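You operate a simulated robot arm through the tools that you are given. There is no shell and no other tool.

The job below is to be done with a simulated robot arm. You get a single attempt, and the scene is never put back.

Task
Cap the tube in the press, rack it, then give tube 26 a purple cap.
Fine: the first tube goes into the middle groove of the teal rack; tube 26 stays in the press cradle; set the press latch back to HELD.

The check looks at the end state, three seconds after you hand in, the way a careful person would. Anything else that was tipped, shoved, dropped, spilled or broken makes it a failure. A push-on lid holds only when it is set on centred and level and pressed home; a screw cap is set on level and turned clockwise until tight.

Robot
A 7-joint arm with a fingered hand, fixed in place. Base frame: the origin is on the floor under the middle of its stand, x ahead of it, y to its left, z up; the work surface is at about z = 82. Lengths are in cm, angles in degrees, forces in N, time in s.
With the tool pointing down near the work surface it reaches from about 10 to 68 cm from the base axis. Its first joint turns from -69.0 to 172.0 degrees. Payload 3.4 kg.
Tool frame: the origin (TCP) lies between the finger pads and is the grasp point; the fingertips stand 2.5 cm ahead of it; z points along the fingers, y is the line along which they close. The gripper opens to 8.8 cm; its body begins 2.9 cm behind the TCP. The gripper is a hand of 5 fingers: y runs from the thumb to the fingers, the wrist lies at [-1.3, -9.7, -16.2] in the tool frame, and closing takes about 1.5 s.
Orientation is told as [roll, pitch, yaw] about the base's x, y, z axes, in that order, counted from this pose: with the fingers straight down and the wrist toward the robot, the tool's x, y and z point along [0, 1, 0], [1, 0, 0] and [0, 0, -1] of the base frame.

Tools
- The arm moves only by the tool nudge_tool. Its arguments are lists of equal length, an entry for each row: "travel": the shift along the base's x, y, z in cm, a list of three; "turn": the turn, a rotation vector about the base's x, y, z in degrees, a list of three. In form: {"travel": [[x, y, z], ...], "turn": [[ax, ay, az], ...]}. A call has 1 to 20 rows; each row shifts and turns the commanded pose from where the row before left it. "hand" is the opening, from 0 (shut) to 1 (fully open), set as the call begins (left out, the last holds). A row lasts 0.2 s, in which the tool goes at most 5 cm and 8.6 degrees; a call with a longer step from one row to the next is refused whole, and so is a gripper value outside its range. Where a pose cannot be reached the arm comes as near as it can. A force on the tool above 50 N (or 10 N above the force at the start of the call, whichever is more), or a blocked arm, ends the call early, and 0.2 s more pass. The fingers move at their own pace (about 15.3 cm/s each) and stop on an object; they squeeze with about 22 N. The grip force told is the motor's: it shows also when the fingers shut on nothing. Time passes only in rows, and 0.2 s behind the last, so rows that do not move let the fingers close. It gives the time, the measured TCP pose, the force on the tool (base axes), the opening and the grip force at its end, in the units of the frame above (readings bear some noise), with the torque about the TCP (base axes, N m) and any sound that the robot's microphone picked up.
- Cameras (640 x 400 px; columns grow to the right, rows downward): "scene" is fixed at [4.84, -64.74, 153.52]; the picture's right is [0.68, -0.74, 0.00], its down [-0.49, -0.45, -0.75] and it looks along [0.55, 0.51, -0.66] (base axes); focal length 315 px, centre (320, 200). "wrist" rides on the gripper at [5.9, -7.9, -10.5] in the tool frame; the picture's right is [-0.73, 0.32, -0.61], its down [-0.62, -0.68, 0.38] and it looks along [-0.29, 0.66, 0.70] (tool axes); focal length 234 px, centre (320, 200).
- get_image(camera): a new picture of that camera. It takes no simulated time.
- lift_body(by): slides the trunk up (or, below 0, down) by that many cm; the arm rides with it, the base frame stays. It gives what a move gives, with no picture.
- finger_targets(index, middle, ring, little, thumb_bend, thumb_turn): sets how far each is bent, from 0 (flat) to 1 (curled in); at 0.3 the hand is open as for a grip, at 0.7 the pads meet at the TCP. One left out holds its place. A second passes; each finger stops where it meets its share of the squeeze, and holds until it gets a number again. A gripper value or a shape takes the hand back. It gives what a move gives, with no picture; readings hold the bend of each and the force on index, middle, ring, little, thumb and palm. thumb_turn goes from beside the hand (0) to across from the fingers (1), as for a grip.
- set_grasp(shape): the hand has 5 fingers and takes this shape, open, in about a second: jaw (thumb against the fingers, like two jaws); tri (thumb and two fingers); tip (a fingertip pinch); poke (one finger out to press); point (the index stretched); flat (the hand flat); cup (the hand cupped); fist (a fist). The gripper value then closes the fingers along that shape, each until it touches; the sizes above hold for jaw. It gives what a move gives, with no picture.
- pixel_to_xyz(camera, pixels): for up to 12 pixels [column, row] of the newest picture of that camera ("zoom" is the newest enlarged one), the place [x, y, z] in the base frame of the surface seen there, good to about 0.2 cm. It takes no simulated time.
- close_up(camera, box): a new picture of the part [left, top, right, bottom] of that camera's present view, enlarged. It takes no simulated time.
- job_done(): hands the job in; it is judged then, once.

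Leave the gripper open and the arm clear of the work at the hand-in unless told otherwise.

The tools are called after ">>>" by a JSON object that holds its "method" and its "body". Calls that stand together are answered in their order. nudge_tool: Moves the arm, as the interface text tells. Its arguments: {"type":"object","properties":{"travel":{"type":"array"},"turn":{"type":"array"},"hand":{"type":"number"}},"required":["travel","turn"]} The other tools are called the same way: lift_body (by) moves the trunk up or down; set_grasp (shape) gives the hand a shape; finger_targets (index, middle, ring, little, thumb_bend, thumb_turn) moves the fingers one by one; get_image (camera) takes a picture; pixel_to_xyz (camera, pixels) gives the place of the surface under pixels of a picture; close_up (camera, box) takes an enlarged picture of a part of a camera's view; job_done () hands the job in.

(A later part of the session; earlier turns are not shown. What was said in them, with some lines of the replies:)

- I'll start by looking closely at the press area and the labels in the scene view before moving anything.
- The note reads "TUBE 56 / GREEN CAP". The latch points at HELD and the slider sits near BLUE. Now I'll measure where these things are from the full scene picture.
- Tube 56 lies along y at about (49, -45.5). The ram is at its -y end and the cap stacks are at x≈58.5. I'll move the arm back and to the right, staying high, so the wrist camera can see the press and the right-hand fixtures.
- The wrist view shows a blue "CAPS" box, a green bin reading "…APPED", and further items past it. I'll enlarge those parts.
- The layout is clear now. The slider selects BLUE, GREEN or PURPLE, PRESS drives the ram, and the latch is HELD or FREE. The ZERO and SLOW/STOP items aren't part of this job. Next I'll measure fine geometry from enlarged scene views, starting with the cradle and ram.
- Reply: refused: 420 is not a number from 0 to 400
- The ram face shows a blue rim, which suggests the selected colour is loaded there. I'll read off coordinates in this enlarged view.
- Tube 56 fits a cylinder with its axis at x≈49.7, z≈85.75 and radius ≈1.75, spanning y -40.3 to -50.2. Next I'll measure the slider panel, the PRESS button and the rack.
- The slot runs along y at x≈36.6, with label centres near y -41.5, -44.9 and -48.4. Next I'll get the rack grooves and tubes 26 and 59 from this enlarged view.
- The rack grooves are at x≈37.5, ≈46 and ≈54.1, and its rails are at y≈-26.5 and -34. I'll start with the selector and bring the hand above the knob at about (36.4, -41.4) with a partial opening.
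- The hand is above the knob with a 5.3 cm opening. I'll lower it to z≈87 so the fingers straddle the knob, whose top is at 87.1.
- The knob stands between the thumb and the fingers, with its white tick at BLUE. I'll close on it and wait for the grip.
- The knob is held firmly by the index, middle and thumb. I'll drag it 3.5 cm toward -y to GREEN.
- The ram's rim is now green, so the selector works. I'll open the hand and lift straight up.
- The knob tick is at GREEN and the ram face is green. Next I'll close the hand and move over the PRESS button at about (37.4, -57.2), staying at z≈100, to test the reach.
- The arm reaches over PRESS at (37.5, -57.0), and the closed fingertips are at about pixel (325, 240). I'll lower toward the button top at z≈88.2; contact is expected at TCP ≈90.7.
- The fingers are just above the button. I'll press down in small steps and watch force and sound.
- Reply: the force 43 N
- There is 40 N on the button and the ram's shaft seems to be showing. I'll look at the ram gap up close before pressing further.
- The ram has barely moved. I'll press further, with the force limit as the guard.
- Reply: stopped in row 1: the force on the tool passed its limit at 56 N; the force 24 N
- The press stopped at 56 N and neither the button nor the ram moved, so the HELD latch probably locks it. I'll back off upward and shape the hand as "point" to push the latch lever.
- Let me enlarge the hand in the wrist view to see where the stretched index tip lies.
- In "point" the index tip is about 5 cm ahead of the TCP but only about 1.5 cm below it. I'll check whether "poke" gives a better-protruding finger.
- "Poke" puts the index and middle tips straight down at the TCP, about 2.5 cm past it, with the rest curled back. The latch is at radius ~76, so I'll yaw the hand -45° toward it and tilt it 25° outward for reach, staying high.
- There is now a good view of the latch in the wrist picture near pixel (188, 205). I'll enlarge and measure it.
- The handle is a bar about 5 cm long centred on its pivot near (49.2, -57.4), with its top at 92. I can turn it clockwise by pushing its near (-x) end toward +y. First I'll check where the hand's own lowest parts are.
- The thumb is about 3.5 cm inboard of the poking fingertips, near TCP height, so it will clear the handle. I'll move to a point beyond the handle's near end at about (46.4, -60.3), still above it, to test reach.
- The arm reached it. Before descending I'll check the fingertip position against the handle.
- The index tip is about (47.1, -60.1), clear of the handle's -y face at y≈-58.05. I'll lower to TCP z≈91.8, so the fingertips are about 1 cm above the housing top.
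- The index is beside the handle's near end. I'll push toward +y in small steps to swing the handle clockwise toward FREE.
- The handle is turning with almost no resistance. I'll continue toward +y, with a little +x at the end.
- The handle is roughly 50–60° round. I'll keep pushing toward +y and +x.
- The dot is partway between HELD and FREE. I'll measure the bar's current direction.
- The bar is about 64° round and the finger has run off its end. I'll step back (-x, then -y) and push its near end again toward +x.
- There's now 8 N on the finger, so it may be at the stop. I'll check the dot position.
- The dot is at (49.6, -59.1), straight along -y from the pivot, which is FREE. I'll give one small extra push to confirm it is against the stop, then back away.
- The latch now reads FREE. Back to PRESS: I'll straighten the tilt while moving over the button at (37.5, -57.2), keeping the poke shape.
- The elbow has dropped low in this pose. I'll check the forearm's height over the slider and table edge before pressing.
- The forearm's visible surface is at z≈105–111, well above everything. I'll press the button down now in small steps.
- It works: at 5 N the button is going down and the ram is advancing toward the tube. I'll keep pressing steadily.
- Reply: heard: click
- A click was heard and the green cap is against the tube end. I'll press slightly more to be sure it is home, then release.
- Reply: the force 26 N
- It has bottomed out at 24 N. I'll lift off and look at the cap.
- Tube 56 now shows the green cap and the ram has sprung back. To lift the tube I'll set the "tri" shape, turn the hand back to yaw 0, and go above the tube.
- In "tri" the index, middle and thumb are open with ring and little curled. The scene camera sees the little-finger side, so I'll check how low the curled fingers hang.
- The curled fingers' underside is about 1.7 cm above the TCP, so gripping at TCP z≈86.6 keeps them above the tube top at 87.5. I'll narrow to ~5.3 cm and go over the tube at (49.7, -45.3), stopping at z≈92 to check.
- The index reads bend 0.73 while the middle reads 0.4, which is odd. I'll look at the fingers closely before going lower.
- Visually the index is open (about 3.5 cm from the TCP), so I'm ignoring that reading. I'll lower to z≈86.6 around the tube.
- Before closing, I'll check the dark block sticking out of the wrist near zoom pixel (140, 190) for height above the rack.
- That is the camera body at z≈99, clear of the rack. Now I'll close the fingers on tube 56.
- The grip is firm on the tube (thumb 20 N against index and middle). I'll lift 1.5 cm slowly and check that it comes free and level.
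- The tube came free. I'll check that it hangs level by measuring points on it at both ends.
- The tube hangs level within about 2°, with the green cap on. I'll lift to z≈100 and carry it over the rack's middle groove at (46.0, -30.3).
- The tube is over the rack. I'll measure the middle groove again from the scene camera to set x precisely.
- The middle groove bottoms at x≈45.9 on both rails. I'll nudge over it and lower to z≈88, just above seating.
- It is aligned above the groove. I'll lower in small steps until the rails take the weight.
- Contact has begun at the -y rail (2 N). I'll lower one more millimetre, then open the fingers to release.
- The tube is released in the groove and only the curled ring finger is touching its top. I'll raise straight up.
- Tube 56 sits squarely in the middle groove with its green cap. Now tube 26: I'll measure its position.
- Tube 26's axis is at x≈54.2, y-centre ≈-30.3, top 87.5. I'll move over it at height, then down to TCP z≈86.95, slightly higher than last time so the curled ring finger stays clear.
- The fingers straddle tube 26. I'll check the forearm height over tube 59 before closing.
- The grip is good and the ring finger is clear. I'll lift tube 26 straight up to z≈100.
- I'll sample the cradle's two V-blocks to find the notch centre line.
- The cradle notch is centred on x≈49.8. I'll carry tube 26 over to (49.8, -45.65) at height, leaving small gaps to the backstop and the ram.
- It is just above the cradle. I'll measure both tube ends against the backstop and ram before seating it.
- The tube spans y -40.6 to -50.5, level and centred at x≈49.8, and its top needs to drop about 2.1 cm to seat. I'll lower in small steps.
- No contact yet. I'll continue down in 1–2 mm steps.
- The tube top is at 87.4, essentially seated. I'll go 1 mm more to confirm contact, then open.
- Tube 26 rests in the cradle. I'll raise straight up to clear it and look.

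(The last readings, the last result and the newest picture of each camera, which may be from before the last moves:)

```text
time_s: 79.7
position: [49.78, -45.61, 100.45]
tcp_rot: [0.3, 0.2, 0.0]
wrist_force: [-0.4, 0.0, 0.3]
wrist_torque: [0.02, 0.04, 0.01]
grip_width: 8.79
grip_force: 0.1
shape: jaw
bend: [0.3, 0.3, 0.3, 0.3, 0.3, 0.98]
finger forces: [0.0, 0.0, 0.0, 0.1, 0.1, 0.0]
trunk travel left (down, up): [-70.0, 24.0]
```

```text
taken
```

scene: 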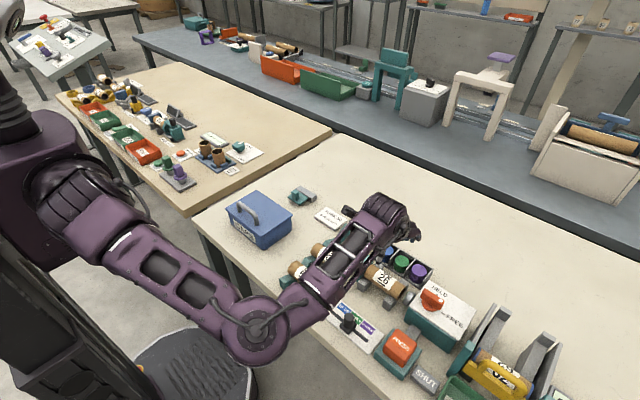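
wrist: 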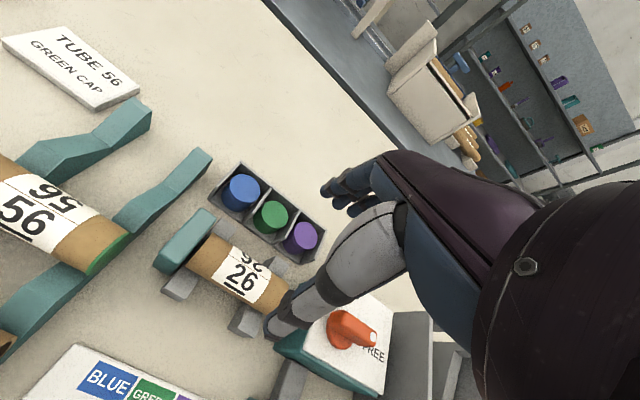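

Tube 26 is in the cradle. Next I'll go over the knob, now at GREEN near (36.2, -45.0), to slide it to PURPLE.

>>> {"method": "nudge_tool", "body": {"travel": [[-2.5, 0.1, 0], [-2.5, 0.1, 0], [-2.5, 0.1, 0], [-2.5, 0.1, 0], [-2.5, 0.1, 0], [-1.1, 0, 0], [0, 0, 0]], "turn": [[0, 0, 0], [0, 0, 0], [0, 0, 0], [0, 0, 0], [0, 0, 0], [0, 0, 0], [0, 0, 0]], "hand": 0.6}}

>>> {"method": "nudge_tool", "body": {"travel": [[0, 0, -3], [0, 0, -3], [0, 0, -2.5], [0, 0, -1.5], [0, 0, -1.2], [0, 0, -1.2], [0, 0, -1], [0, 0, 0]], "turn": [[0, 0, 0], [0, 0, 0], [0, 0, 0], [0, 0, 0], [0, 0, 0], [0, 0, 0], [0, 0, 0], [0, 0, 0]]}}

>>> {"method": "close_up", "body": {"camera": "wrist", "box": [200, 180, 400, 340]}}

>>> {"method": "get_image", "body": {"camera": "scene"}}

```text
time_s: 81.3
position: [36.18, -45.17, 100.57]
tcp_rot: [0.4, 0.2, 0.0]
wrist_force: [-0.3, -0.2, 0.0]
wrist_torque: [0.02, 0.03, 0.03]
grip_width: 5.3
grip_force: 0.0
shape: jaw
bend: [0.29, 0.4, 0.37, 0.43, 0.64, 1.0]
finger forces: [0.0, 0.0, 0.1, 0.0, 0.0, 0.0]
trunk travel left (down, up): [-70.0, 24.0]
```

```text
time_s: 83.1
position: [36.16, -45.16, 86.99]
tcp_rot: [0.3, 0.2, 0.0]
wrist_force: [0.6, 0.7, 0.8]
wrist_torque: [-0.02, -0.02, 0.04]
grip_width: 5.3
grip_force: 0.1
shape: jaw
bend: [0.29, 0.4, 0.37, 0.43, 0.64, 1.0]
finger forces: [0.0, 0.0, 0.1, 0.1, 0.0, 0.1]
trunk travel left (down, up): [-70.0, 24.0]
```

```text
2.50 times, centred on (300, 260) of wrist
```

zoom: 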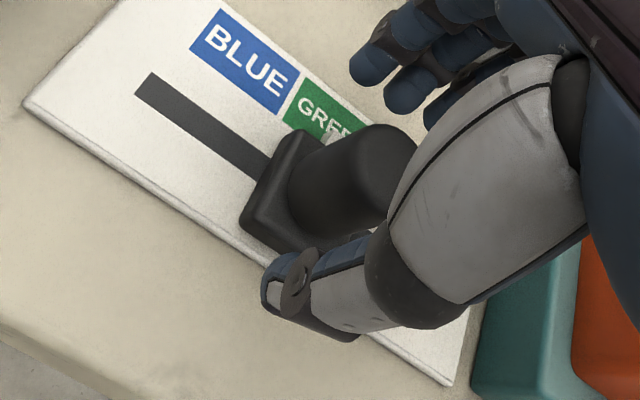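

```text
taken
```

scene: 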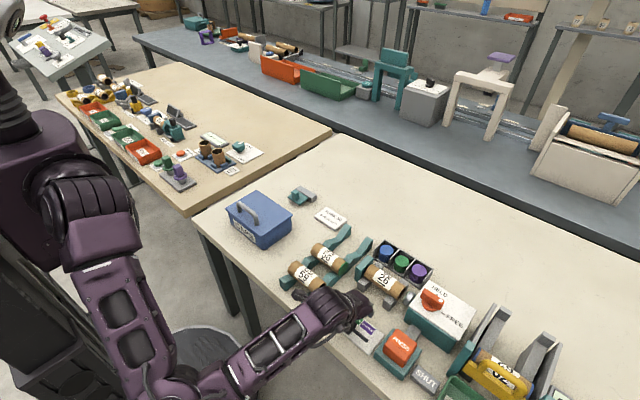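

The knob is between the thumb and fingers. I'll close, drag 3.6 cm toward -y to PURPLE, and check.

>>> {"method": "nudge_tool", "body": {"travel": [[0, 0, 0], [0, 0, 0], [0, 0, 0], [0, 0, 0], [0, 0, 0], [0, 0, 0], [0, 0, 0]], "turn": [[0, 0, 0], [0, 0, 0], [0, 0, 0], [0, 0, 0], [0, 0, 0], [0, 0, 0], [0, 0, 0]], "hand": 0}}

>>> {"method": "nudge_tool", "body": {"travel": [[0, -0.7, 0], [0, -0.7, 0], [0, -0.7, 0], [0, -0.7, 0], [0, -0.7, 0], [0, 0, 0]], "turn": [[0, 0, 0], [0, 0, 0], [0, 0, 0], [0, 0, 0], [0, 0, 0], [0, 0, 0]]}}

>>> {"method": "close_up", "body": {"camera": "wrist", "box": [200, 180, 400, 340]}}

>>> {"method": "close_up", "body": {"camera": "scene", "box": [340, 245, 452, 330]}}

```text
time_s: 84.7
position: [36.24, -45.21, 87.04]
tcp_rot: [0.4, 0.4, -0.1]
wrist_force: [-4.3, 2.9, -3.1]
wrist_torque: [0.03, 0.04, -0.01]
grip_width: 1.57
grip_force: 21.0
shape: jaw
bend: [0.71, 0.63, 0.7, 0.7, 0.75, 1.0]
finger forces: [9.6, 6.3, 0.1, 0.0, 16.8, 0.0]
trunk travel left (down, up): [-70.0, 24.0]
```

```text
time_s: 86.1
position: [36.14, -48.66, 87.13]
tcp_rot: [0.4, 0.3, 0.1]
wrist_force: [-2.8, 2.8, -3.9]
wrist_torque: [0.07, -0.02, -0.01]
grip_width: 1.56
grip_force: 22.0
shape: jaw
bend: [0.71, 0.63, 0.7, 0.7, 0.75, 1.0]
finger forces: [10.2, 6.3, 0.0, 0.1, 16.4, 0.0]
trunk travel left (down, up): [-70.0, 24.0]
```

```text
2.50 times, centred on (300, 260) of wrist
```

zoom: 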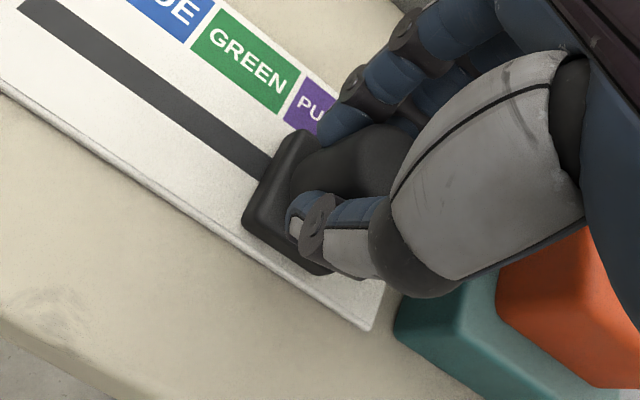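

```text
4.71 times, centred on (396, 288) of scene
```

zoom: 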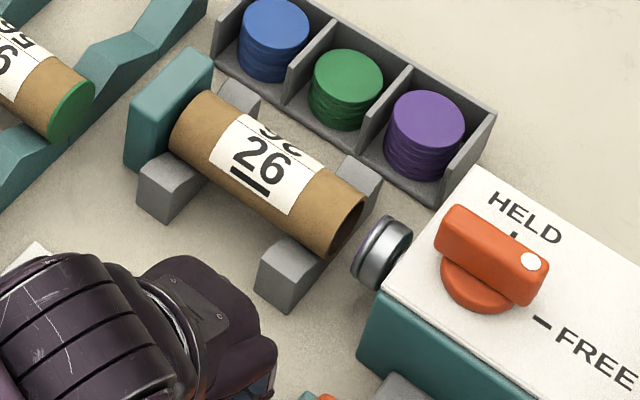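

The ram's rim is now purple. I'll open, lift, and verify the slider tick.

>>> {"method": "nudge_tool", "body": {"travel": [[0, 0, 0], [0, 0, 0], [0, 0, 0], [0, 0, 0.5], [0, 0, 1.5], [0, 0, 2.5], [0, 0, 3], [0, 0, 3], [0, 0, 3], [0, 0, 0]], "turn": [[0, 0, 0], [0, 0, 0], [0, 0, 0], [0, 0, 0], [0, 0, 0], [0, 0, 0], [0, 0, 0], [0, 0, 0], [0, 0, 0], [0, 0, 0]], "hand": 0.6}}

>>> {"method": "set_grasp", "body": {"shape": "poke"}}

>>> {"method": "get_image", "body": {"camera": "wrist"}}

>>> {"method": "close_up", "body": {"camera": "wrist", "box": [100, 100, 360, 340]}}

```text
time_s: 88.3
position: [36.16, -48.78, 100.53]
tcp_rot: [0.3, 0.2, 0.0]
wrist_force: [-0.8, 0.5, 0.0]
wrist_torque: [-0.02, -0.01, 0.01]
grip_width: 5.28
grip_force: 0.0
shape: jaw
bend: [0.29, 0.41, 0.37, 0.43, 0.65, 1.0]
finger forces: [0.0, 0.0, 0.0, 0.1, 0.0, 0.0]
trunk travel left (down, up): [-70.0, 24.0]
```

```text
time_s: 89.2
position: [36.12, -48.69, 100.6]
tcp_rot: [0.3, 0.1, 0.0]
wrist_force: [1.2, -0.4, -0.3]
wrist_torque: [-0.02, 0.01, -0.03]
grip_width: 0.01
grip_force: 0.0
shape: poke
bend: [0.7, 0.7, 0.99, 0.99, 1.0, 1.0]
finger forces: [0.1, 0.1, 0.0, 0.0, 0.0, 0.1]
trunk travel left (down, up): [-70.0, 24.0]
```

```text
taken
```

wrist: 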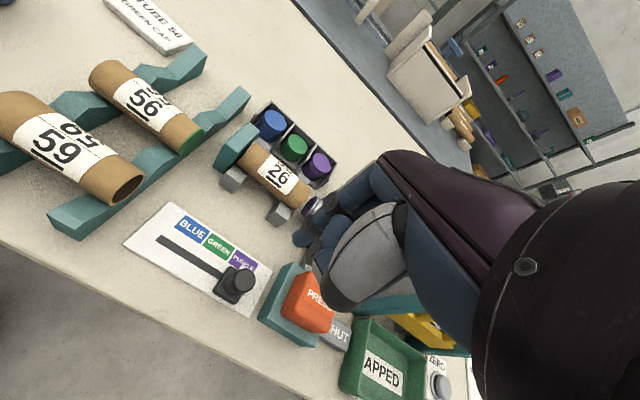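

```text
1.67 times, centred on (230, 220) of wrist
```

zoom: 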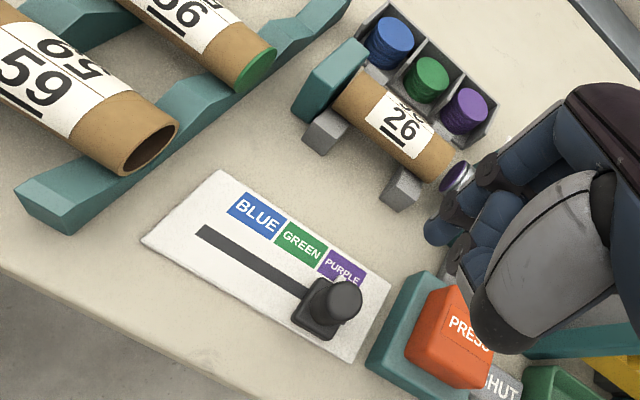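

The slider tick is at PURPLE and the ram face is purple. I'll move over PRESS with yaw -45° as before.

>>> {"method": "nudge_tool", "body": {"travel": [[0.2, -1.4, 0], [0.2, -1.4, 0], [0.2, -1.4, 0], [0.2, -1.4, 0], [0.3, -1.4, 0], [0.3, -1.4, 0], [0, 0, 0], [0, 0, 0]], "turn": [[0, 0, -7.5], [0, 0, -7.5], [0, 0, -7.5], [0, 0, -7.5], [0, 0, -7.5], [0, 0, -7.5], [0, 0, 0], [0, 0, 0]]}}

>>> {"method": "nudge_tool", "body": {"travel": [[0, 0, -2.5], [0, 0, -2.5], [0, 0, -2], [0, 0, -1.3], [0, 0, -0.5], [0, 0, 0]], "turn": [[0, 0, 0], [0, 0, 0], [0, 0, 0], [0, 0, 0], [0, 0, 0], [0, 0, 0]]}}

>>> {"method": "get_image", "body": {"camera": "wrist"}}

>>> {"method": "get_image", "body": {"camera": "scene"}}

```text
time_s: 91.0
position: [37.56, -57.09, 100.56]
tcp_rot: [0.3, 0.2, -45.0]
wrist_force: [-0.4, 0.1, 0.7]
wrist_torque: [-0.04, 0.0, -0.03]
grip_width: 0.0
grip_force: 0.1
shape: poke
bend: [0.7, 0.7, 0.99, 0.99, 1.0, 1.0]
finger forces: [0.0, 0.1, 0.0, 0.0, 0.1, 0.0]
trunk travel left (down, up): [-70.0, 24.0]
```

```text
time_s: 92.4
position: [37.76, -57.1, 91.84]
tcp_rot: [0.4, 0.2, -45.0]
wrist_force: [0.4, 0.3, -0.6]
wrist_torque: [0.02, 0.01, 0.0]
grip_width: 0.0
grip_force: 0.1
shape: poke
bend: [0.7, 0.7, 0.99, 0.99, 1.0, 1.0]
finger forces: [0.1, 0.0, 0.1, 0.0, 0.0, 0.0]
trunk travel left (down, up): [-70.0, 24.0]
```

```text
taken
```

wrist: 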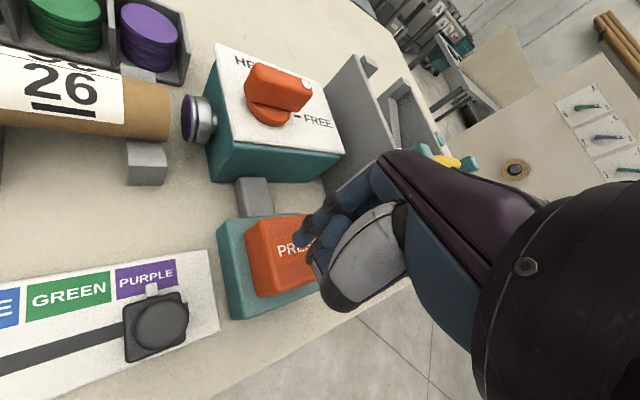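

```text
taken
```

scene: 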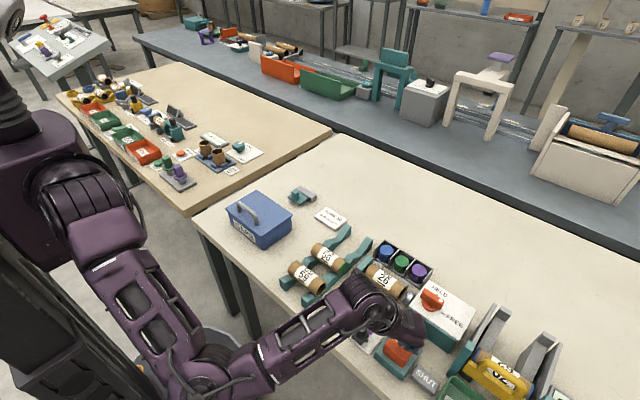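

The tube and the purple cap are in line. I'll press in small steps as before.

>>> {"method": "nudge_tool", "body": {"travel": [[0, 0, -0.4], [0, 0, -0.4], [0, 0, -0.3], [0, 0, -0.3], [0, 0, -0.3], [0, 0, -0.3], [0, 0, -0.3]], "turn": [[0, 0, 0], [0, 0, 0], [0, 0, 0], [0, 0, 0], [0, 0, 0], [0, 0, 0], [0, 0, 0]]}}

>>> {"method": "close_up", "body": {"camera": "scene", "box": [362, 255, 458, 315]}}

```text
time_s: 94.0
position: [37.55, -57.04, 89.59]
tcp_rot: [0.3, 0.1, -44.9]
wrist_force: [1.6, 0.4, 5.7]
wrist_torque: [-0.09, 0.02, 0.02]
grip_width: 0.0
grip_force: 0.1
shape: poke
bend: [0.7, 0.7, 0.99, 0.99, 1.0, 1.0]
finger forces: [0.0, 5.8, 0.0, 0.0, 0.0, 0.1]
trunk travel left (down, up): [-70.0, 24.0]
```

```text
6.67 times, centred on (410, 285) of scene
```

zoom: 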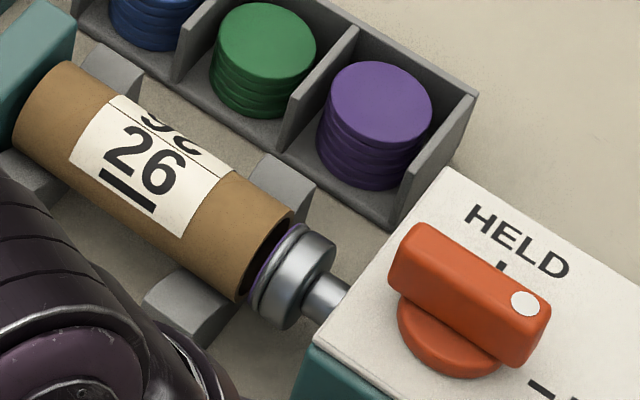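

The ram is advancing and centred on the tube's end. I'll press on until the click and bottom-out.

>>> {"method": "nudge_tool", "body": {"travel": [[0, 0, -0.2], [0, 0, -0.2], [0, 0, -0.2], [0, 0, -0.2], [0, 0, -0.2], [0, 0, -0.15], [0, 0, 0]], "turn": [[0, 0, 0], [0, 0, 0], [0, 0, 0], [0, 0, 0], [0, 0, 0], [0, 0, 0], [0, 0, 0]]}}

>>> {"method": "close_up", "body": {"camera": "scene", "box": [362, 255, 458, 315]}}

>>> {"method": "nudge_tool", "body": {"travel": [[0, 0, -0.2], [0, 0, -0.2], [0, 0, 0]], "turn": [[0, 0, 0], [0, 0, 0], [0, 0, 0]]}}

>>> {"method": "close_up", "body": {"camera": "scene", "box": [362, 255, 458, 315]}}

```text
time_s: 95.6
position: [37.62, -57.05, 88.52]
tcp_rot: [0.2, 0.1, -45.1]
wrist_force: [3.5, -2.3, 8.9]
wrist_torque: [-0.11, 0.06, 0.02]
grip_width: 0.01
grip_force: 0.1
shape: poke
bend: [0.7, 0.7, 0.99, 0.99, 1.0, 1.0]
finger forces: [0.1, 8.8, 0.1, 0.0, 0.0, 0.0]
trunk travel left (down, up): [-70.0, 24.0]
heard: click
```

```text
6.67 times, centred on (410, 285) of scene
```

zoom: 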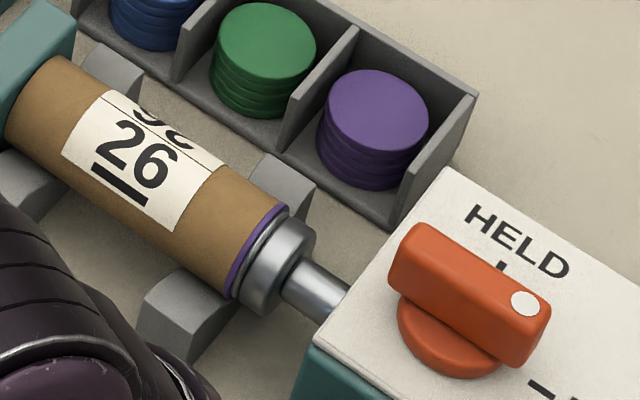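

```text
time_s: 96.4
position: [37.52, -56.91, 88.38]
tcp_rot: [0.3, -0.3, -45.0]
wrist_force: [5.2, -6.5, 24.1]
wrist_torque: [-0.33, 0.09, 0.14]
grip_width: 0.0
grip_force: 0.0
shape: poke
bend: [0.7, 0.7, 0.99, 0.99, 1.0, 1.0]
finger forces: [0.0, 24.3, 0.0, 0.0, 0.1, 0.0]
trunk travel left (down, up): [-70.0, 24.0]
```

```text
6.67 times, centred on (410, 285) of scene
```

zoom: 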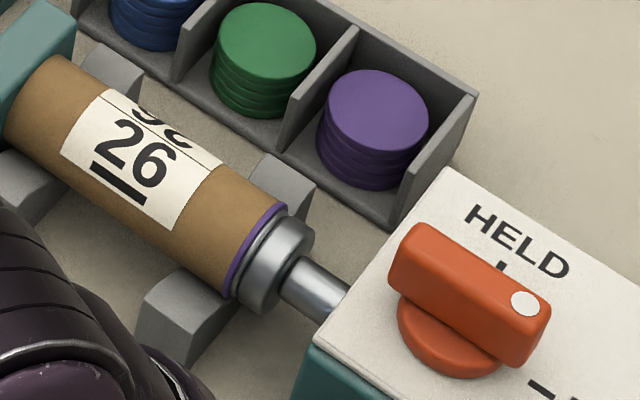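

The second click was heard, the purple cap is seated, and the purple stack dropped by one. I'll release PRESS, lift off, and check the result.

>>> {"method": "nudge_tool", "body": {"travel": [[0, 0, 1], [0, 0, 1], [0, 0, 2], [0, 0, 3], [0, 0, 3], [0, 0, 2.5], [0, 0, 0]], "turn": [[0, 0, 0], [0, 0, 0], [0, 0, 0], [0, 0, 0], [0, 0, 0], [0, 0, 0], [0, 0, 0]]}}

>>> {"method": "get_image", "body": {"camera": "wrist"}}

>>> {"method": "get_image", "body": {"camera": "scene"}}

```text
time_s: 98.0
position: [37.64, -56.91, 100.46]
tcp_rot: [0.3, 0.3, -45.0]
wrist_force: [1.1, -0.7, -0.5]
wrist_torque: [0.01, 0.03, -0.02]
grip_width: 0.0
grip_force: 0.0
shape: poke
bend: [0.7, 0.7, 0.99, 0.99, 1.0, 1.0]
finger forces: [0.0, 0.1, 0.1, 0.1, 0.1, 0.1]
trunk travel left (down, up): [-70.0, 24.0]
```

```text
taken
```

wrist: 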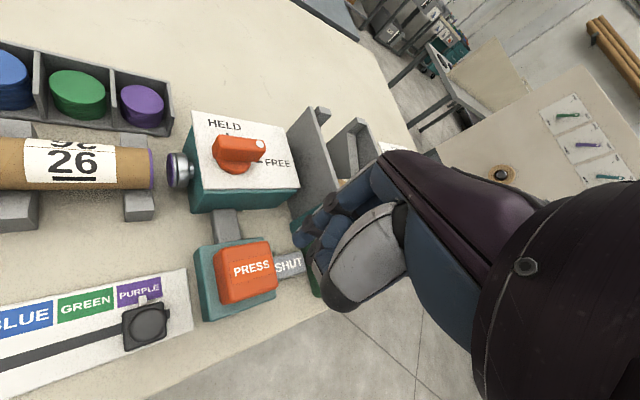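

```text
taken
```

scene: 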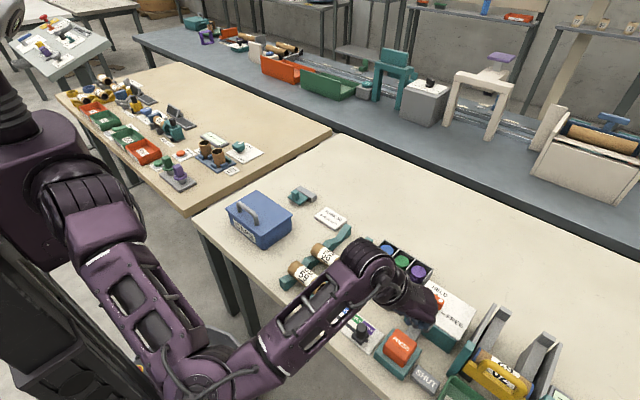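

The purple-capped tube 26 is in the cradle and the ram is back. Now for the latch: I'll measure the handle's two ends.

>>> {"method": "close_up", "body": {"camera": "wrist", "box": [160, 90, 320, 220]}}

>>> {"method": "pixel_to_xyz", "body": {"camera": "zoom", "pixels": [[400, 220], [240, 195], [230, 230], [320, 205], [310, 260], [410, 250], [225, 210], [420, 225], [265, 160], [300, 320], [300, 190]]}}

```text
3.08 times, centred on (240, 155) of wrist
```

zoom: 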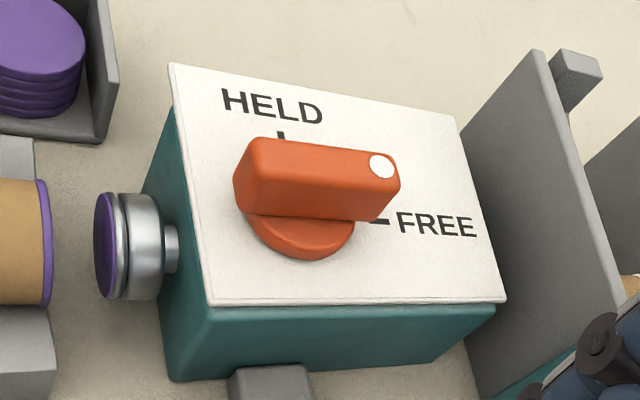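

```text
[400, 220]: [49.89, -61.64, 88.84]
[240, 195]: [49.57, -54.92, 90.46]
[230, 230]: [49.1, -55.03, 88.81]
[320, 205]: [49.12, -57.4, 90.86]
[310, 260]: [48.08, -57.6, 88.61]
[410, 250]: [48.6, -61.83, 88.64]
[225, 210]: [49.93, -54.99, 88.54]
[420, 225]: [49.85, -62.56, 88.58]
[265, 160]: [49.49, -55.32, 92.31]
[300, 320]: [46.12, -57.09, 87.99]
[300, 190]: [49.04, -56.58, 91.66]
```

The handle lies along y at x≈49.6, its +y end at y≈-54.9. To turn it back counter-clockwise I'll push that +y end toward -x from its +x side. First I'll tilt the hand and go above (52.3, -54.4).

>>> {"method": "nudge_tool", "body": {"travel": [[1, 0.3, 0], [1.5, 0.3, 0], [2, 0.3, 0], [2, 0.4, 0], [2, 0.4, 0], [2, 0.4, -0.5], [2, 0.3, -1], [1.6, 0.2, -1], [0.5, 0, -0.5], [0, 0, 0], [0, 0, 0]], "turn": [[-5.9, -5.9, 0], [-5.9, -5.9, 0], [-5.9, -5.9, 0], [0, 0, 0], [0, 0, 0], [0, 0, 0], [0, 0, 0], [0, 0, 0], [0, 0, 0], [0, 0, 0], [0, 0, 0]]}}

>>> {"method": "get_image", "body": {"camera": "wrist"}}

>>> {"method": "close_up", "body": {"camera": "scene", "box": [340, 210, 500, 320]}}

```text
time_s: 100.4
position: [52.3, -54.44, 97.46]
tcp_rot: [0.2, -24.8, -45.0]
wrist_force: [0.1, 0.3, 0.1]
wrist_torque: [-0.02, -0.01, -0.01]
grip_width: 0.0
grip_force: 0.1
shape: poke
bend: [0.7, 0.7, 0.99, 0.99, 1.0, 1.0]
finger forces: [0.0, 0.0, 0.0, 0.1, 0.1, 0.1]
trunk travel left (down, up): [-70.0, 24.0]
```

```text
taken
```

wrist: 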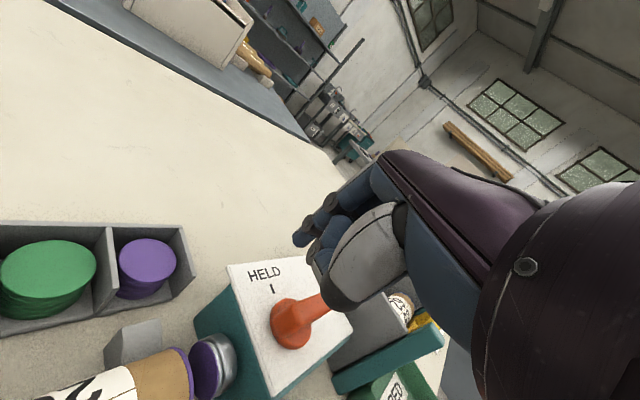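

```text
3.64 times, centred on (420, 265) of scene
```

zoom: 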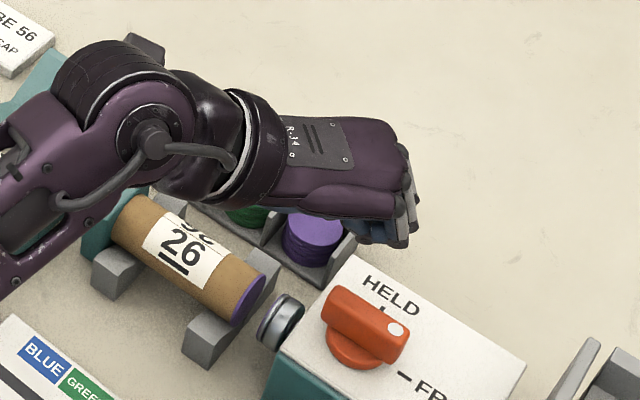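

I'm positioned on the handle's +x side. I'll lower to TCP z≈92.6, which keeps the curled fingers about 1 cm over the handle top.

>>> {"method": "nudge_tool", "body": {"travel": [[0, 0, -1.5], [0, 0, -1.5], [0, 0, -1], [0, 0, -0.8], [0, 0, 0]], "turn": [[0, 0, 0], [0, 0, 0], [0, 0, 0], [0, 0, 0], [0, 0, 0]]}}

>>> {"method": "close_up", "body": {"camera": "wrist", "box": [200, 180, 400, 340]}}

>>> {"method": "close_up", "body": {"camera": "scene", "box": [390, 240, 480, 315]}}

```text
time_s: 101.6
position: [52.23, -54.5, 92.56]
tcp_rot: [0.4, -24.8, -45.0]
wrist_force: [0.3, 0.2, -0.8]
wrist_torque: [-0.01, 0.03, 0.0]
grip_width: 0.0
grip_force: 0.1
shape: poke
bend: [0.7, 0.7, 0.99, 0.99, 1.0, 1.0]
finger forces: [0.0, 0.1, 0.0, 0.0, 0.0, 0.0]
trunk travel left (down, up): [-70.0, 24.0]
```

```text
2.50 times, centred on (300, 260) of wrist
```

zoom: 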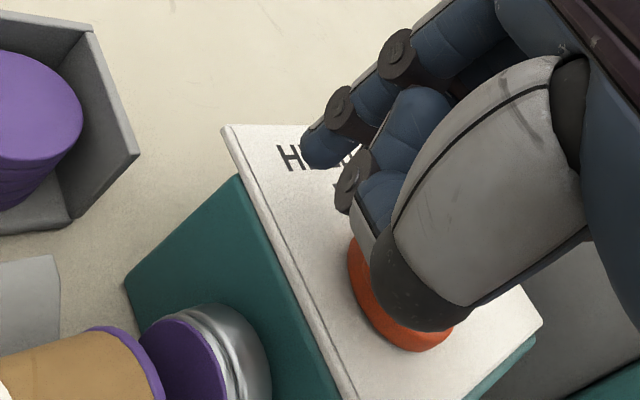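

```text
5.33 times, centred on (435, 278) of scene
```

zoom: 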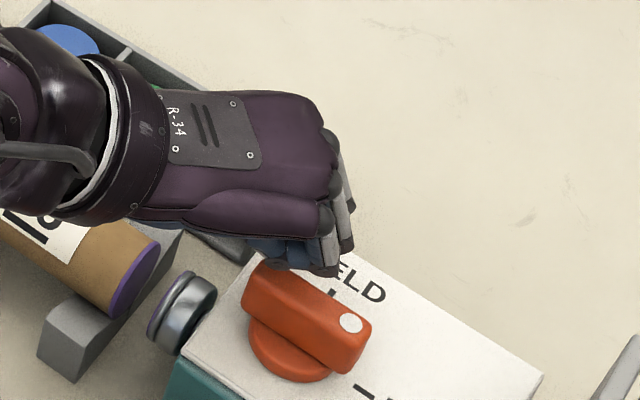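

No contact so far. I'll check the curled ring and little fingers' height over the handle before sweeping.

>>> {"method": "pixel_to_xyz", "body": {"camera": "zoom", "pixels": [[320, 268], [300, 265], [275, 255], [255, 248], [335, 265], [265, 275], [330, 255], [285, 262]]}}

```text
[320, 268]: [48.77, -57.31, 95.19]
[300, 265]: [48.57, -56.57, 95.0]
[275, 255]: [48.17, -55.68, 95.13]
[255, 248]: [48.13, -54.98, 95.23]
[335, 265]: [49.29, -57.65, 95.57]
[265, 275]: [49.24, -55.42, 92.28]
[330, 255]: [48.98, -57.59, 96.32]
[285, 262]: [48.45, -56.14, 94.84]
```

The curled fingers are visible at z≈95, above the handle top at 92.3. I'll sweep toward -x in small steps.

>>> {"method": "nudge_tool", "body": {"travel": [[-0.5, 0, 0], [-0.5, 0, 0], [-0.5, 0, 0], [-0.5, 0, 0], [0, 0, 0]], "turn": [[0, 0, 0], [0, 0, 0], [0, 0, 0], [0, 0, 0], [0, 0, 0]]}}

>>> {"method": "close_up", "body": {"camera": "scene", "box": [390, 240, 480, 315]}}

>>> {"method": "close_up", "body": {"camera": "wrist", "box": [200, 180, 400, 340]}}

```text
time_s: 102.8
position: [50.23, -54.46, 92.62]
tcp_rot: [0.3, -24.9, -44.9]
wrist_force: [0.5, 0.4, -0.7]
wrist_torque: [-0.01, -0.02, -0.01]
grip_width: 0.0
grip_force: 0.0
shape: poke
bend: [0.7, 0.7, 0.99, 0.99, 1.0, 1.0]
finger forces: [0.0, 0.7, 0.1, 0.0, 0.0, 0.0]
trunk travel left (down, up): [-70.0, 24.0]
```

```text
5.33 times, centred on (435, 278) of scene
```

zoom: 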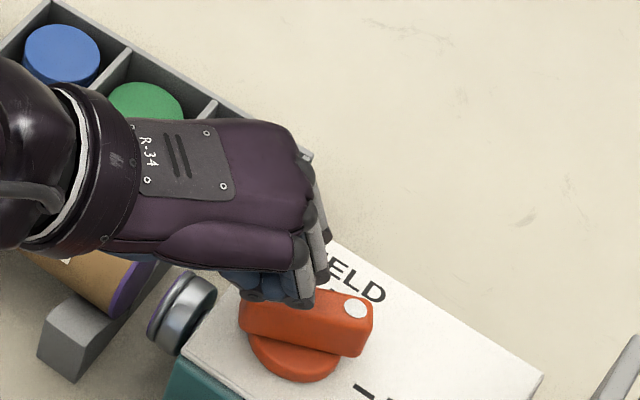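

```text
2.50 times, centred on (300, 260) of wrist
```

zoom: 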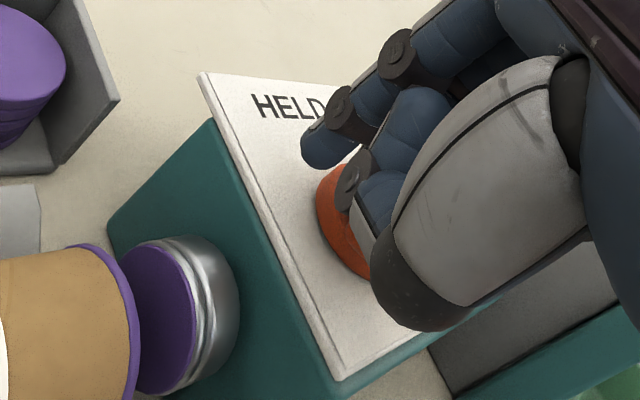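

The handle is starting to turn toward HELD. I'll continue the sweep.

>>> {"method": "nudge_tool", "body": {"travel": [[-0.5, 0, 0], [-0.5, 0, 0], [-0.4, -0.1, 0], [-0.4, -0.1, 0], [0, 0, 0]], "turn": [[0, 0, 0], [0, 0, 0], [0, 0, 0], [0, 0, 0], [0, 0, 0]]}}

>>> {"method": "close_up", "body": {"camera": "scene", "box": [390, 240, 480, 315]}}

>>> {"method": "close_up", "body": {"camera": "wrist", "box": [200, 180, 400, 340]}}

```text
time_s: 104.0
position: [48.34, -54.5, 92.72]
tcp_rot: [0.3, -24.8, -45.0]
wrist_force: [0.8, 1.3, 0.6]
wrist_torque: [0.03, 0.02, -0.01]
grip_width: 0.0
grip_force: 0.2
shape: poke
bend: [0.7, 0.7, 0.99, 0.99, 1.0, 1.0]
finger forces: [0.1, 1.5, 0.1, 0.0, 0.0, 0.1]
trunk travel left (down, up): [-70.0, 24.0]
```

```text
5.33 times, centred on (435, 278) of scene
```

zoom: 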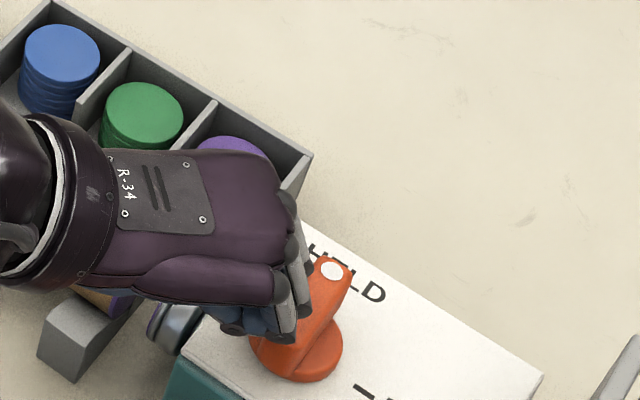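

```text
2.50 times, centred on (300, 260) of wrist
```

zoom: 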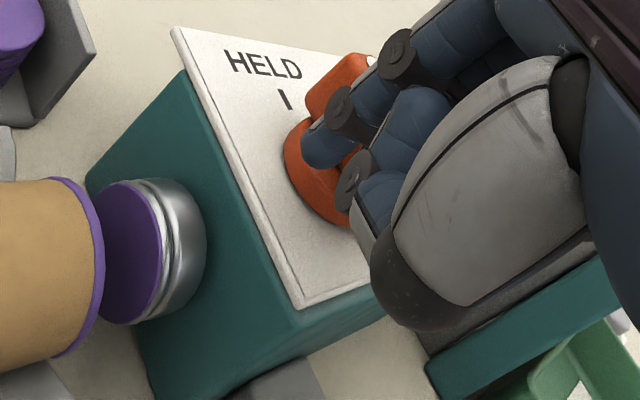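

The handle is close to HELD. I'll measure the dot, then finish with a small push.

>>> {"method": "pixel_to_xyz", "body": {"camera": "zoom", "pixels": [[120, 190], [330, 100], [350, 90]]}}

>>> {"method": "pixel_to_xyz", "body": {"camera": "scene", "pixels": [[452, 290], [449, 297], [446, 303], [453, 293]]}}

>>> {"method": "nudge_tool", "body": {"travel": [[-0.3, -0.2, 0], [-0.2, -0.2, 0], [0, -0.2, 0], [0, 0, 0]], "turn": [[0, 0, 0], [0, 0, 0], [0, 0, 0], [0, 0, 0]]}}

>>> {"method": "close_up", "body": {"camera": "scene", "box": [390, 240, 480, 315]}}

>>> {"method": "pixel_to_xyz", "body": {"camera": "zoom", "pixels": [[325, 265], [335, 265], [320, 270], [315, 300]]}}

```text
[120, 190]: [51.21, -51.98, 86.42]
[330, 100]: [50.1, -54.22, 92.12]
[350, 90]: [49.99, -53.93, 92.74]
```

```text
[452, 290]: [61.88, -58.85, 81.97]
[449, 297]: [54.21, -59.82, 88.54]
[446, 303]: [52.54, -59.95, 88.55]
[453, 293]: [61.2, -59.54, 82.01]
```

```text
time_s: 105.0
position: [47.95, -55.02, 92.72]
tcp_rot: [0.2, -24.9, -44.8]
wrist_force: [5.5, 14.7, 0.8]
wrist_torque: [0.04, -0.04, 0.12]
grip_width: 0.0
grip_force: 0.1
shape: poke
bend: [0.7, 0.7, 0.99, 0.99, 1.0, 1.0]
finger forces: [0.1, 14.3, 0.0, 0.1, 0.0, 0.1]
trunk travel left (down, up): [-70.0, 24.0]
```

```text
5.33 times, centred on (435, 278) of scene
```

zoom: 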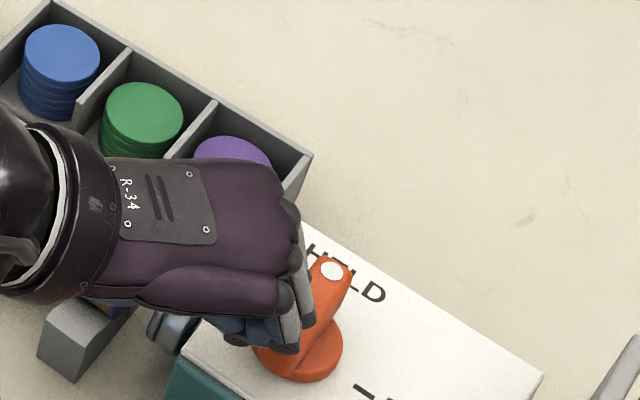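

```text
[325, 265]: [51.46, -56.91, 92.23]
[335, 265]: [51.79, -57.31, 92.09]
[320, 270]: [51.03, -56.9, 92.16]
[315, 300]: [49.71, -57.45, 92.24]
```

The finger met the stop (15 N), and the dot is back at its original pixel (437, 291) by HELD. I'll back away and lift clear.

>>> {"method": "nudge_tool", "body": {"travel": [[0.2, 0.5, 0], [0.2, 0.6, 0.2], [0, 0.3, 1.5], [0, 0, 2.5], [0, 0, 3], [0, 0, 3], [0, 0, 0]], "turn": [[0, 0, 0], [0, 0, 0], [0, 0, 0], [0, 0, 0], [0, 0, 0], [0, 0, 0], [0, 0, 0]]}}

>>> {"method": "nudge_tool", "body": {"travel": [[-2, 1, 0.5], [-2.5, 1.5, 0.5], [-2.5, 1.5, 0.5], [-2.5, 1.5, 0.5], [-2.5, 1.5, 0.5], [-2.5, 1.5, 0.5], [0, 0, 0]], "turn": [[5.9, 5.9, 0], [5.9, 5.9, 0], [5.7, 5.7, 0], [0, 0, 7.5], [0, 0, 7.5], [0, 0, 7.5], [0, 0, 0]]}}

>>> {"method": "get_image", "body": {"camera": "scene"}}

>>> {"method": "get_image", "body": {"camera": "wrist"}}

```text
time_s: 106.6
position: [48.16, -53.84, 102.92]
tcp_rot: [0.2, -24.8, -45.0]
wrist_force: [0.7, 0.8, 0.3]
wrist_torque: [0.03, 0.0, 0.03]
grip_width: 0.0
grip_force: 0.0
shape: poke
bend: [0.7, 0.7, 0.99, 0.99, 1.0, 1.0]
finger forces: [0.1, 0.0, 0.0, 0.1, 0.0, 0.1]
trunk travel left (down, up): [-70.0, 24.0]
```

```text
time_s: 108.2
position: [33.81, -45.29, 105.9]
tcp_rot: [0.3, 0.0, -22.5]
wrist_force: [0.1, -0.9, 0.2]
wrist_torque: [0.0, 0.01, 0.02]
grip_width: 0.0
grip_force: 0.0
shape: poke
bend: [0.7, 0.7, 0.99, 0.99, 1.0, 1.0]
finger forces: [0.0, 0.1, 0.0, 0.1, 0.1, 0.0]
trunk travel left (down, up): [-70.0, 24.0]
```

```text
taken
```

scene: 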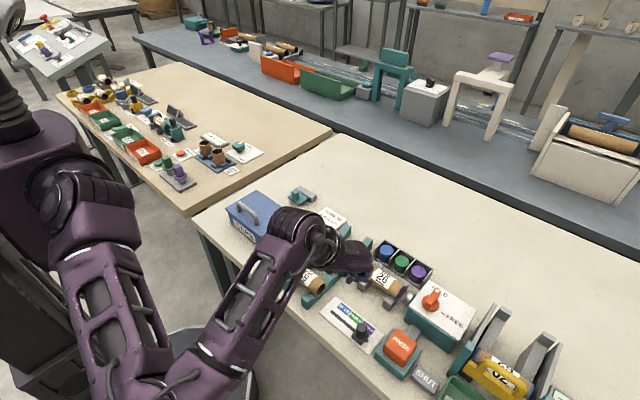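

```text
taken
```

wrist: 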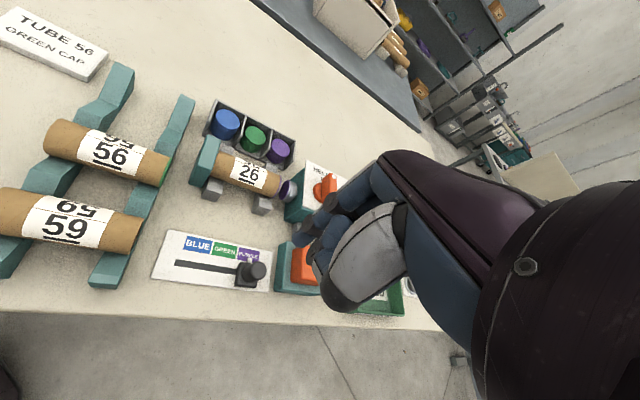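

Everything looks in place. I'll raise the arm and draw it back to the clear viewing pose, open the hand, and inspect the final state.

>>> {"method": "nudge_tool", "body": {"travel": [[-1.5, 0.5, 2.5], [-1.5, 0.5, 2.5], [-1.5, 0.5, 2.5], [-2, 0.5, 2.5], [-2, 0.5, 2.5], [-2, 0.5, 1.5], [0, 0, 0]], "turn": [[0, 0, 7.5], [0, 0, 7.5], [0, 0, 7.5], [0, 0, 0], [0, 0, 0], [0, 0, 0], [0, 0, 0]]}}

>>> {"method": "set_grasp", "body": {"shape": "jaw"}}

>>> {"method": "get_image", "body": {"camera": "scene"}}

>>> {"method": "close_up", "body": {"camera": "scene", "box": [360, 240, 488, 330]}}

>>> {"method": "close_up", "body": {"camera": "scene", "box": [270, 200, 400, 310]}}

```text
time_s: 109.8
position: [26.96, -42.64, 112.31]
tcp_rot: [0.4, -0.4, 0.2]
wrist_force: [0.0, 0.2, -0.4]
wrist_torque: [0.01, -0.02, 0.0]
grip_width: 0.01
grip_force: 0.0
shape: poke
bend: [0.7, 0.7, 0.99, 0.99, 1.0, 1.0]
finger forces: [0.0, 0.1, 0.1, 0.1, 0.1, 0.1]
out of reach, approached as far as the arm can: row 4, 5, 6
trunk travel left (down, up): [-70.0, 24.0]
```

```text
time_s: 110.7
position: [27.1, -42.55, 112.36]
tcp_rot: [0.3, -0.2, 0.1]
wrist_force: [0.0, 0.0, 1.1]
wrist_torque: [0.01, 0.04, 0.04]
grip_width: 8.79
grip_force: 0.0
shape: jaw
bend: [0.3, 0.3, 0.3, 0.3, 0.3, 0.98]
finger forces: [0.1, 0.1, 0.0, 0.1, 0.0, 0.0]
trunk travel left (down, up): [-70.0, 24.0]
```

```text
taken
```

scene: 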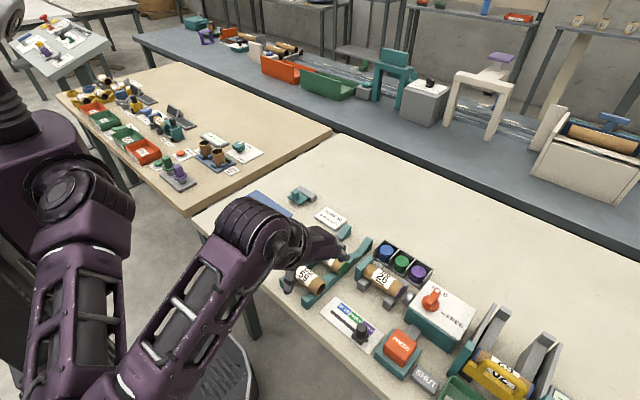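

```text
4.44 times, centred on (424, 285) of scene
```

zoom: 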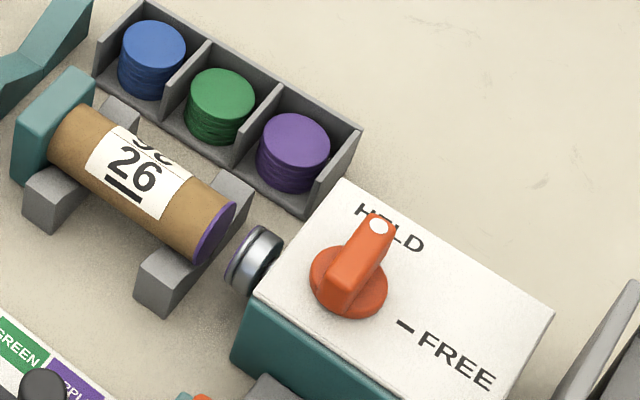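

```text
3.64 times, centred on (335, 255) of scene
```

zoom: 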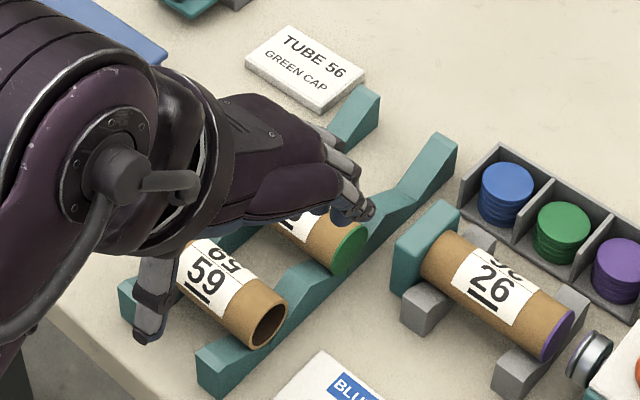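

The final state looks right. The arm got as near as it could going back, so I'll lift it higher instead, toward the start pose, so it hangs well clear, and then inspect the rack and box.

>>> {"method": "nudge_tool", "body": {"travel": [[1, 1, 1.5], [2, 1.5, 1.5], [2, 2, 1], [3, 2.5, 1], [3, 2.5, 1], [3, 2.5, 1], [3, 2.5, 0.5], [3, 2.5, 0], [2, 2, 0], [0, 0, 0]], "turn": [[0, 0, 0], [0, 0, 0], [0, 0, 0], [0, 0, 0], [0, 0, 0], [0, 0, 0], [0, 0, 0], [0, 0, 0], [0, 0, 0], [0, 0, 0]], "hand": 1}}

>>> {"method": "get_image", "body": {"camera": "scene"}}

>>> {"method": "get_image", "body": {"camera": "wrist"}}

```text
time_s: 112.9
position: [48.35, -25.13, 117.5]
tcp_rot: [0.4, -0.1, -0.1]
wrist_force: [-0.2, 0.6, -0.6]
wrist_torque: [0.04, 0.02, 0.0]
grip_width: 8.8
grip_force: 0.0
shape: jaw
bend: [0.3, 0.3, 0.3, 0.3, 0.3, 0.98]
finger forces: [0.0, 0.0, 0.0, 0.1, 0.0, 0.1]
out of reach, approached as far as the arm can: row 1, 2, 3
trunk travel left (down, up): [-70.0, 24.0]
```

```text
taken
```

scene: 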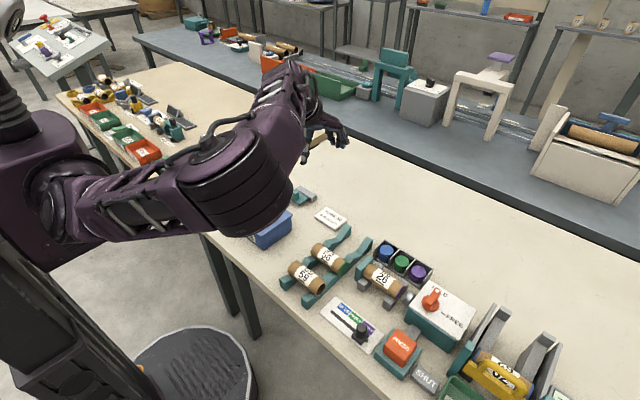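

```text
taken
```

wrist: 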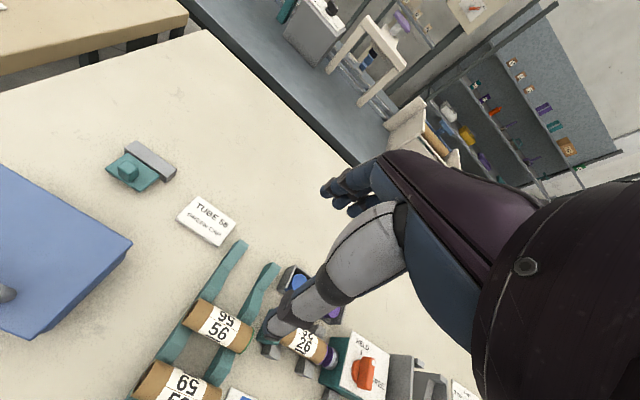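

The arm is clear. One last close look at the rack, press and latch.

>>> {"method": "close_up", "body": {"camera": "scene", "box": [230, 180, 390, 310]}}

>>> {"method": "close_up", "body": {"camera": "scene", "box": [320, 240, 500, 380]}}

>>> {"method": "close_up", "body": {"camera": "scene", "box": [362, 255, 458, 315]}}

>>> {"method": "pixel_to_xyz", "body": {"camera": "zoom", "pixels": [[60, 70], [100, 110], [230, 200], [265, 215], [275, 230], [240, 280]]}}

```text
3.08 times, centred on (310, 245) of scene
```

zoom: 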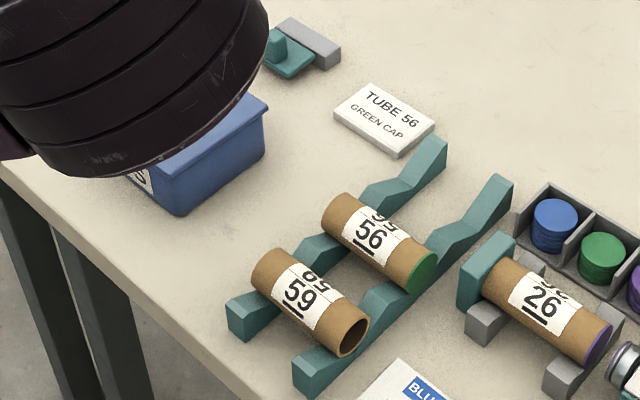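

```text
2.86 times, centred on (410, 310) of scene
```

zoom: 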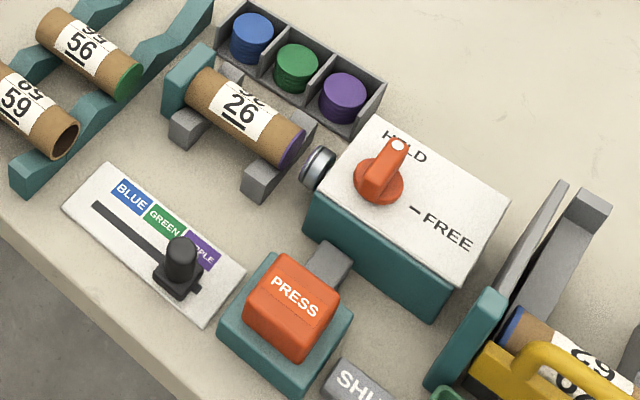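

```text
6.67 times, centred on (410, 285) of scene
```

zoom: 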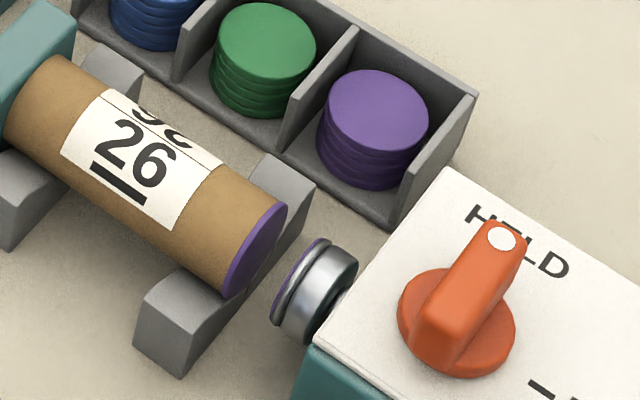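

```text
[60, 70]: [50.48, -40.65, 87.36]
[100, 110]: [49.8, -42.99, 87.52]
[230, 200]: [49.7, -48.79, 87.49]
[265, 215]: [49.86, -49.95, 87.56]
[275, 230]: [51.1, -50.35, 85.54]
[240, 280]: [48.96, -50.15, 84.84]
```

The final state matches the job:
- **Tube 56:** it has a green cap and lies in the rack's middle groove.
- **Tube 26:** it has a flush purple cap, level in the press cradle.
- **Latch:** it is back at HELD.
- **Everything else:** it looks undisturbed. The hand is open and the arm is clear.

I'm handing in now.

>>> {"method": "job_done", "body": {}}

```text
The job is handed in.
```

I've finished the job and handed it in. I don't have the check's verdict yet.

- **Tube 56:** I pressed a green cap onto it, as its card asks, and heard it click home. It now lies in the middle groove of the teal rack.
- **Tube 26:** I moved it from the rack into the press cradle and pressed on a purple cap, again with a click. It is still in the cradle.
- **Latch:** PRESS didn't move with the latch at HELD, so I turned it to FREE for the capping. I set it back to HELD, up against its stop.
- **Slider:** I left it at PURPLE; it started at BLUE.

In the last pictures both caps were flush, and nothing else looked moved or tipped. The raised arm hid part of the blue CAPS box. The hand is open and the arm is raised clear of the work.
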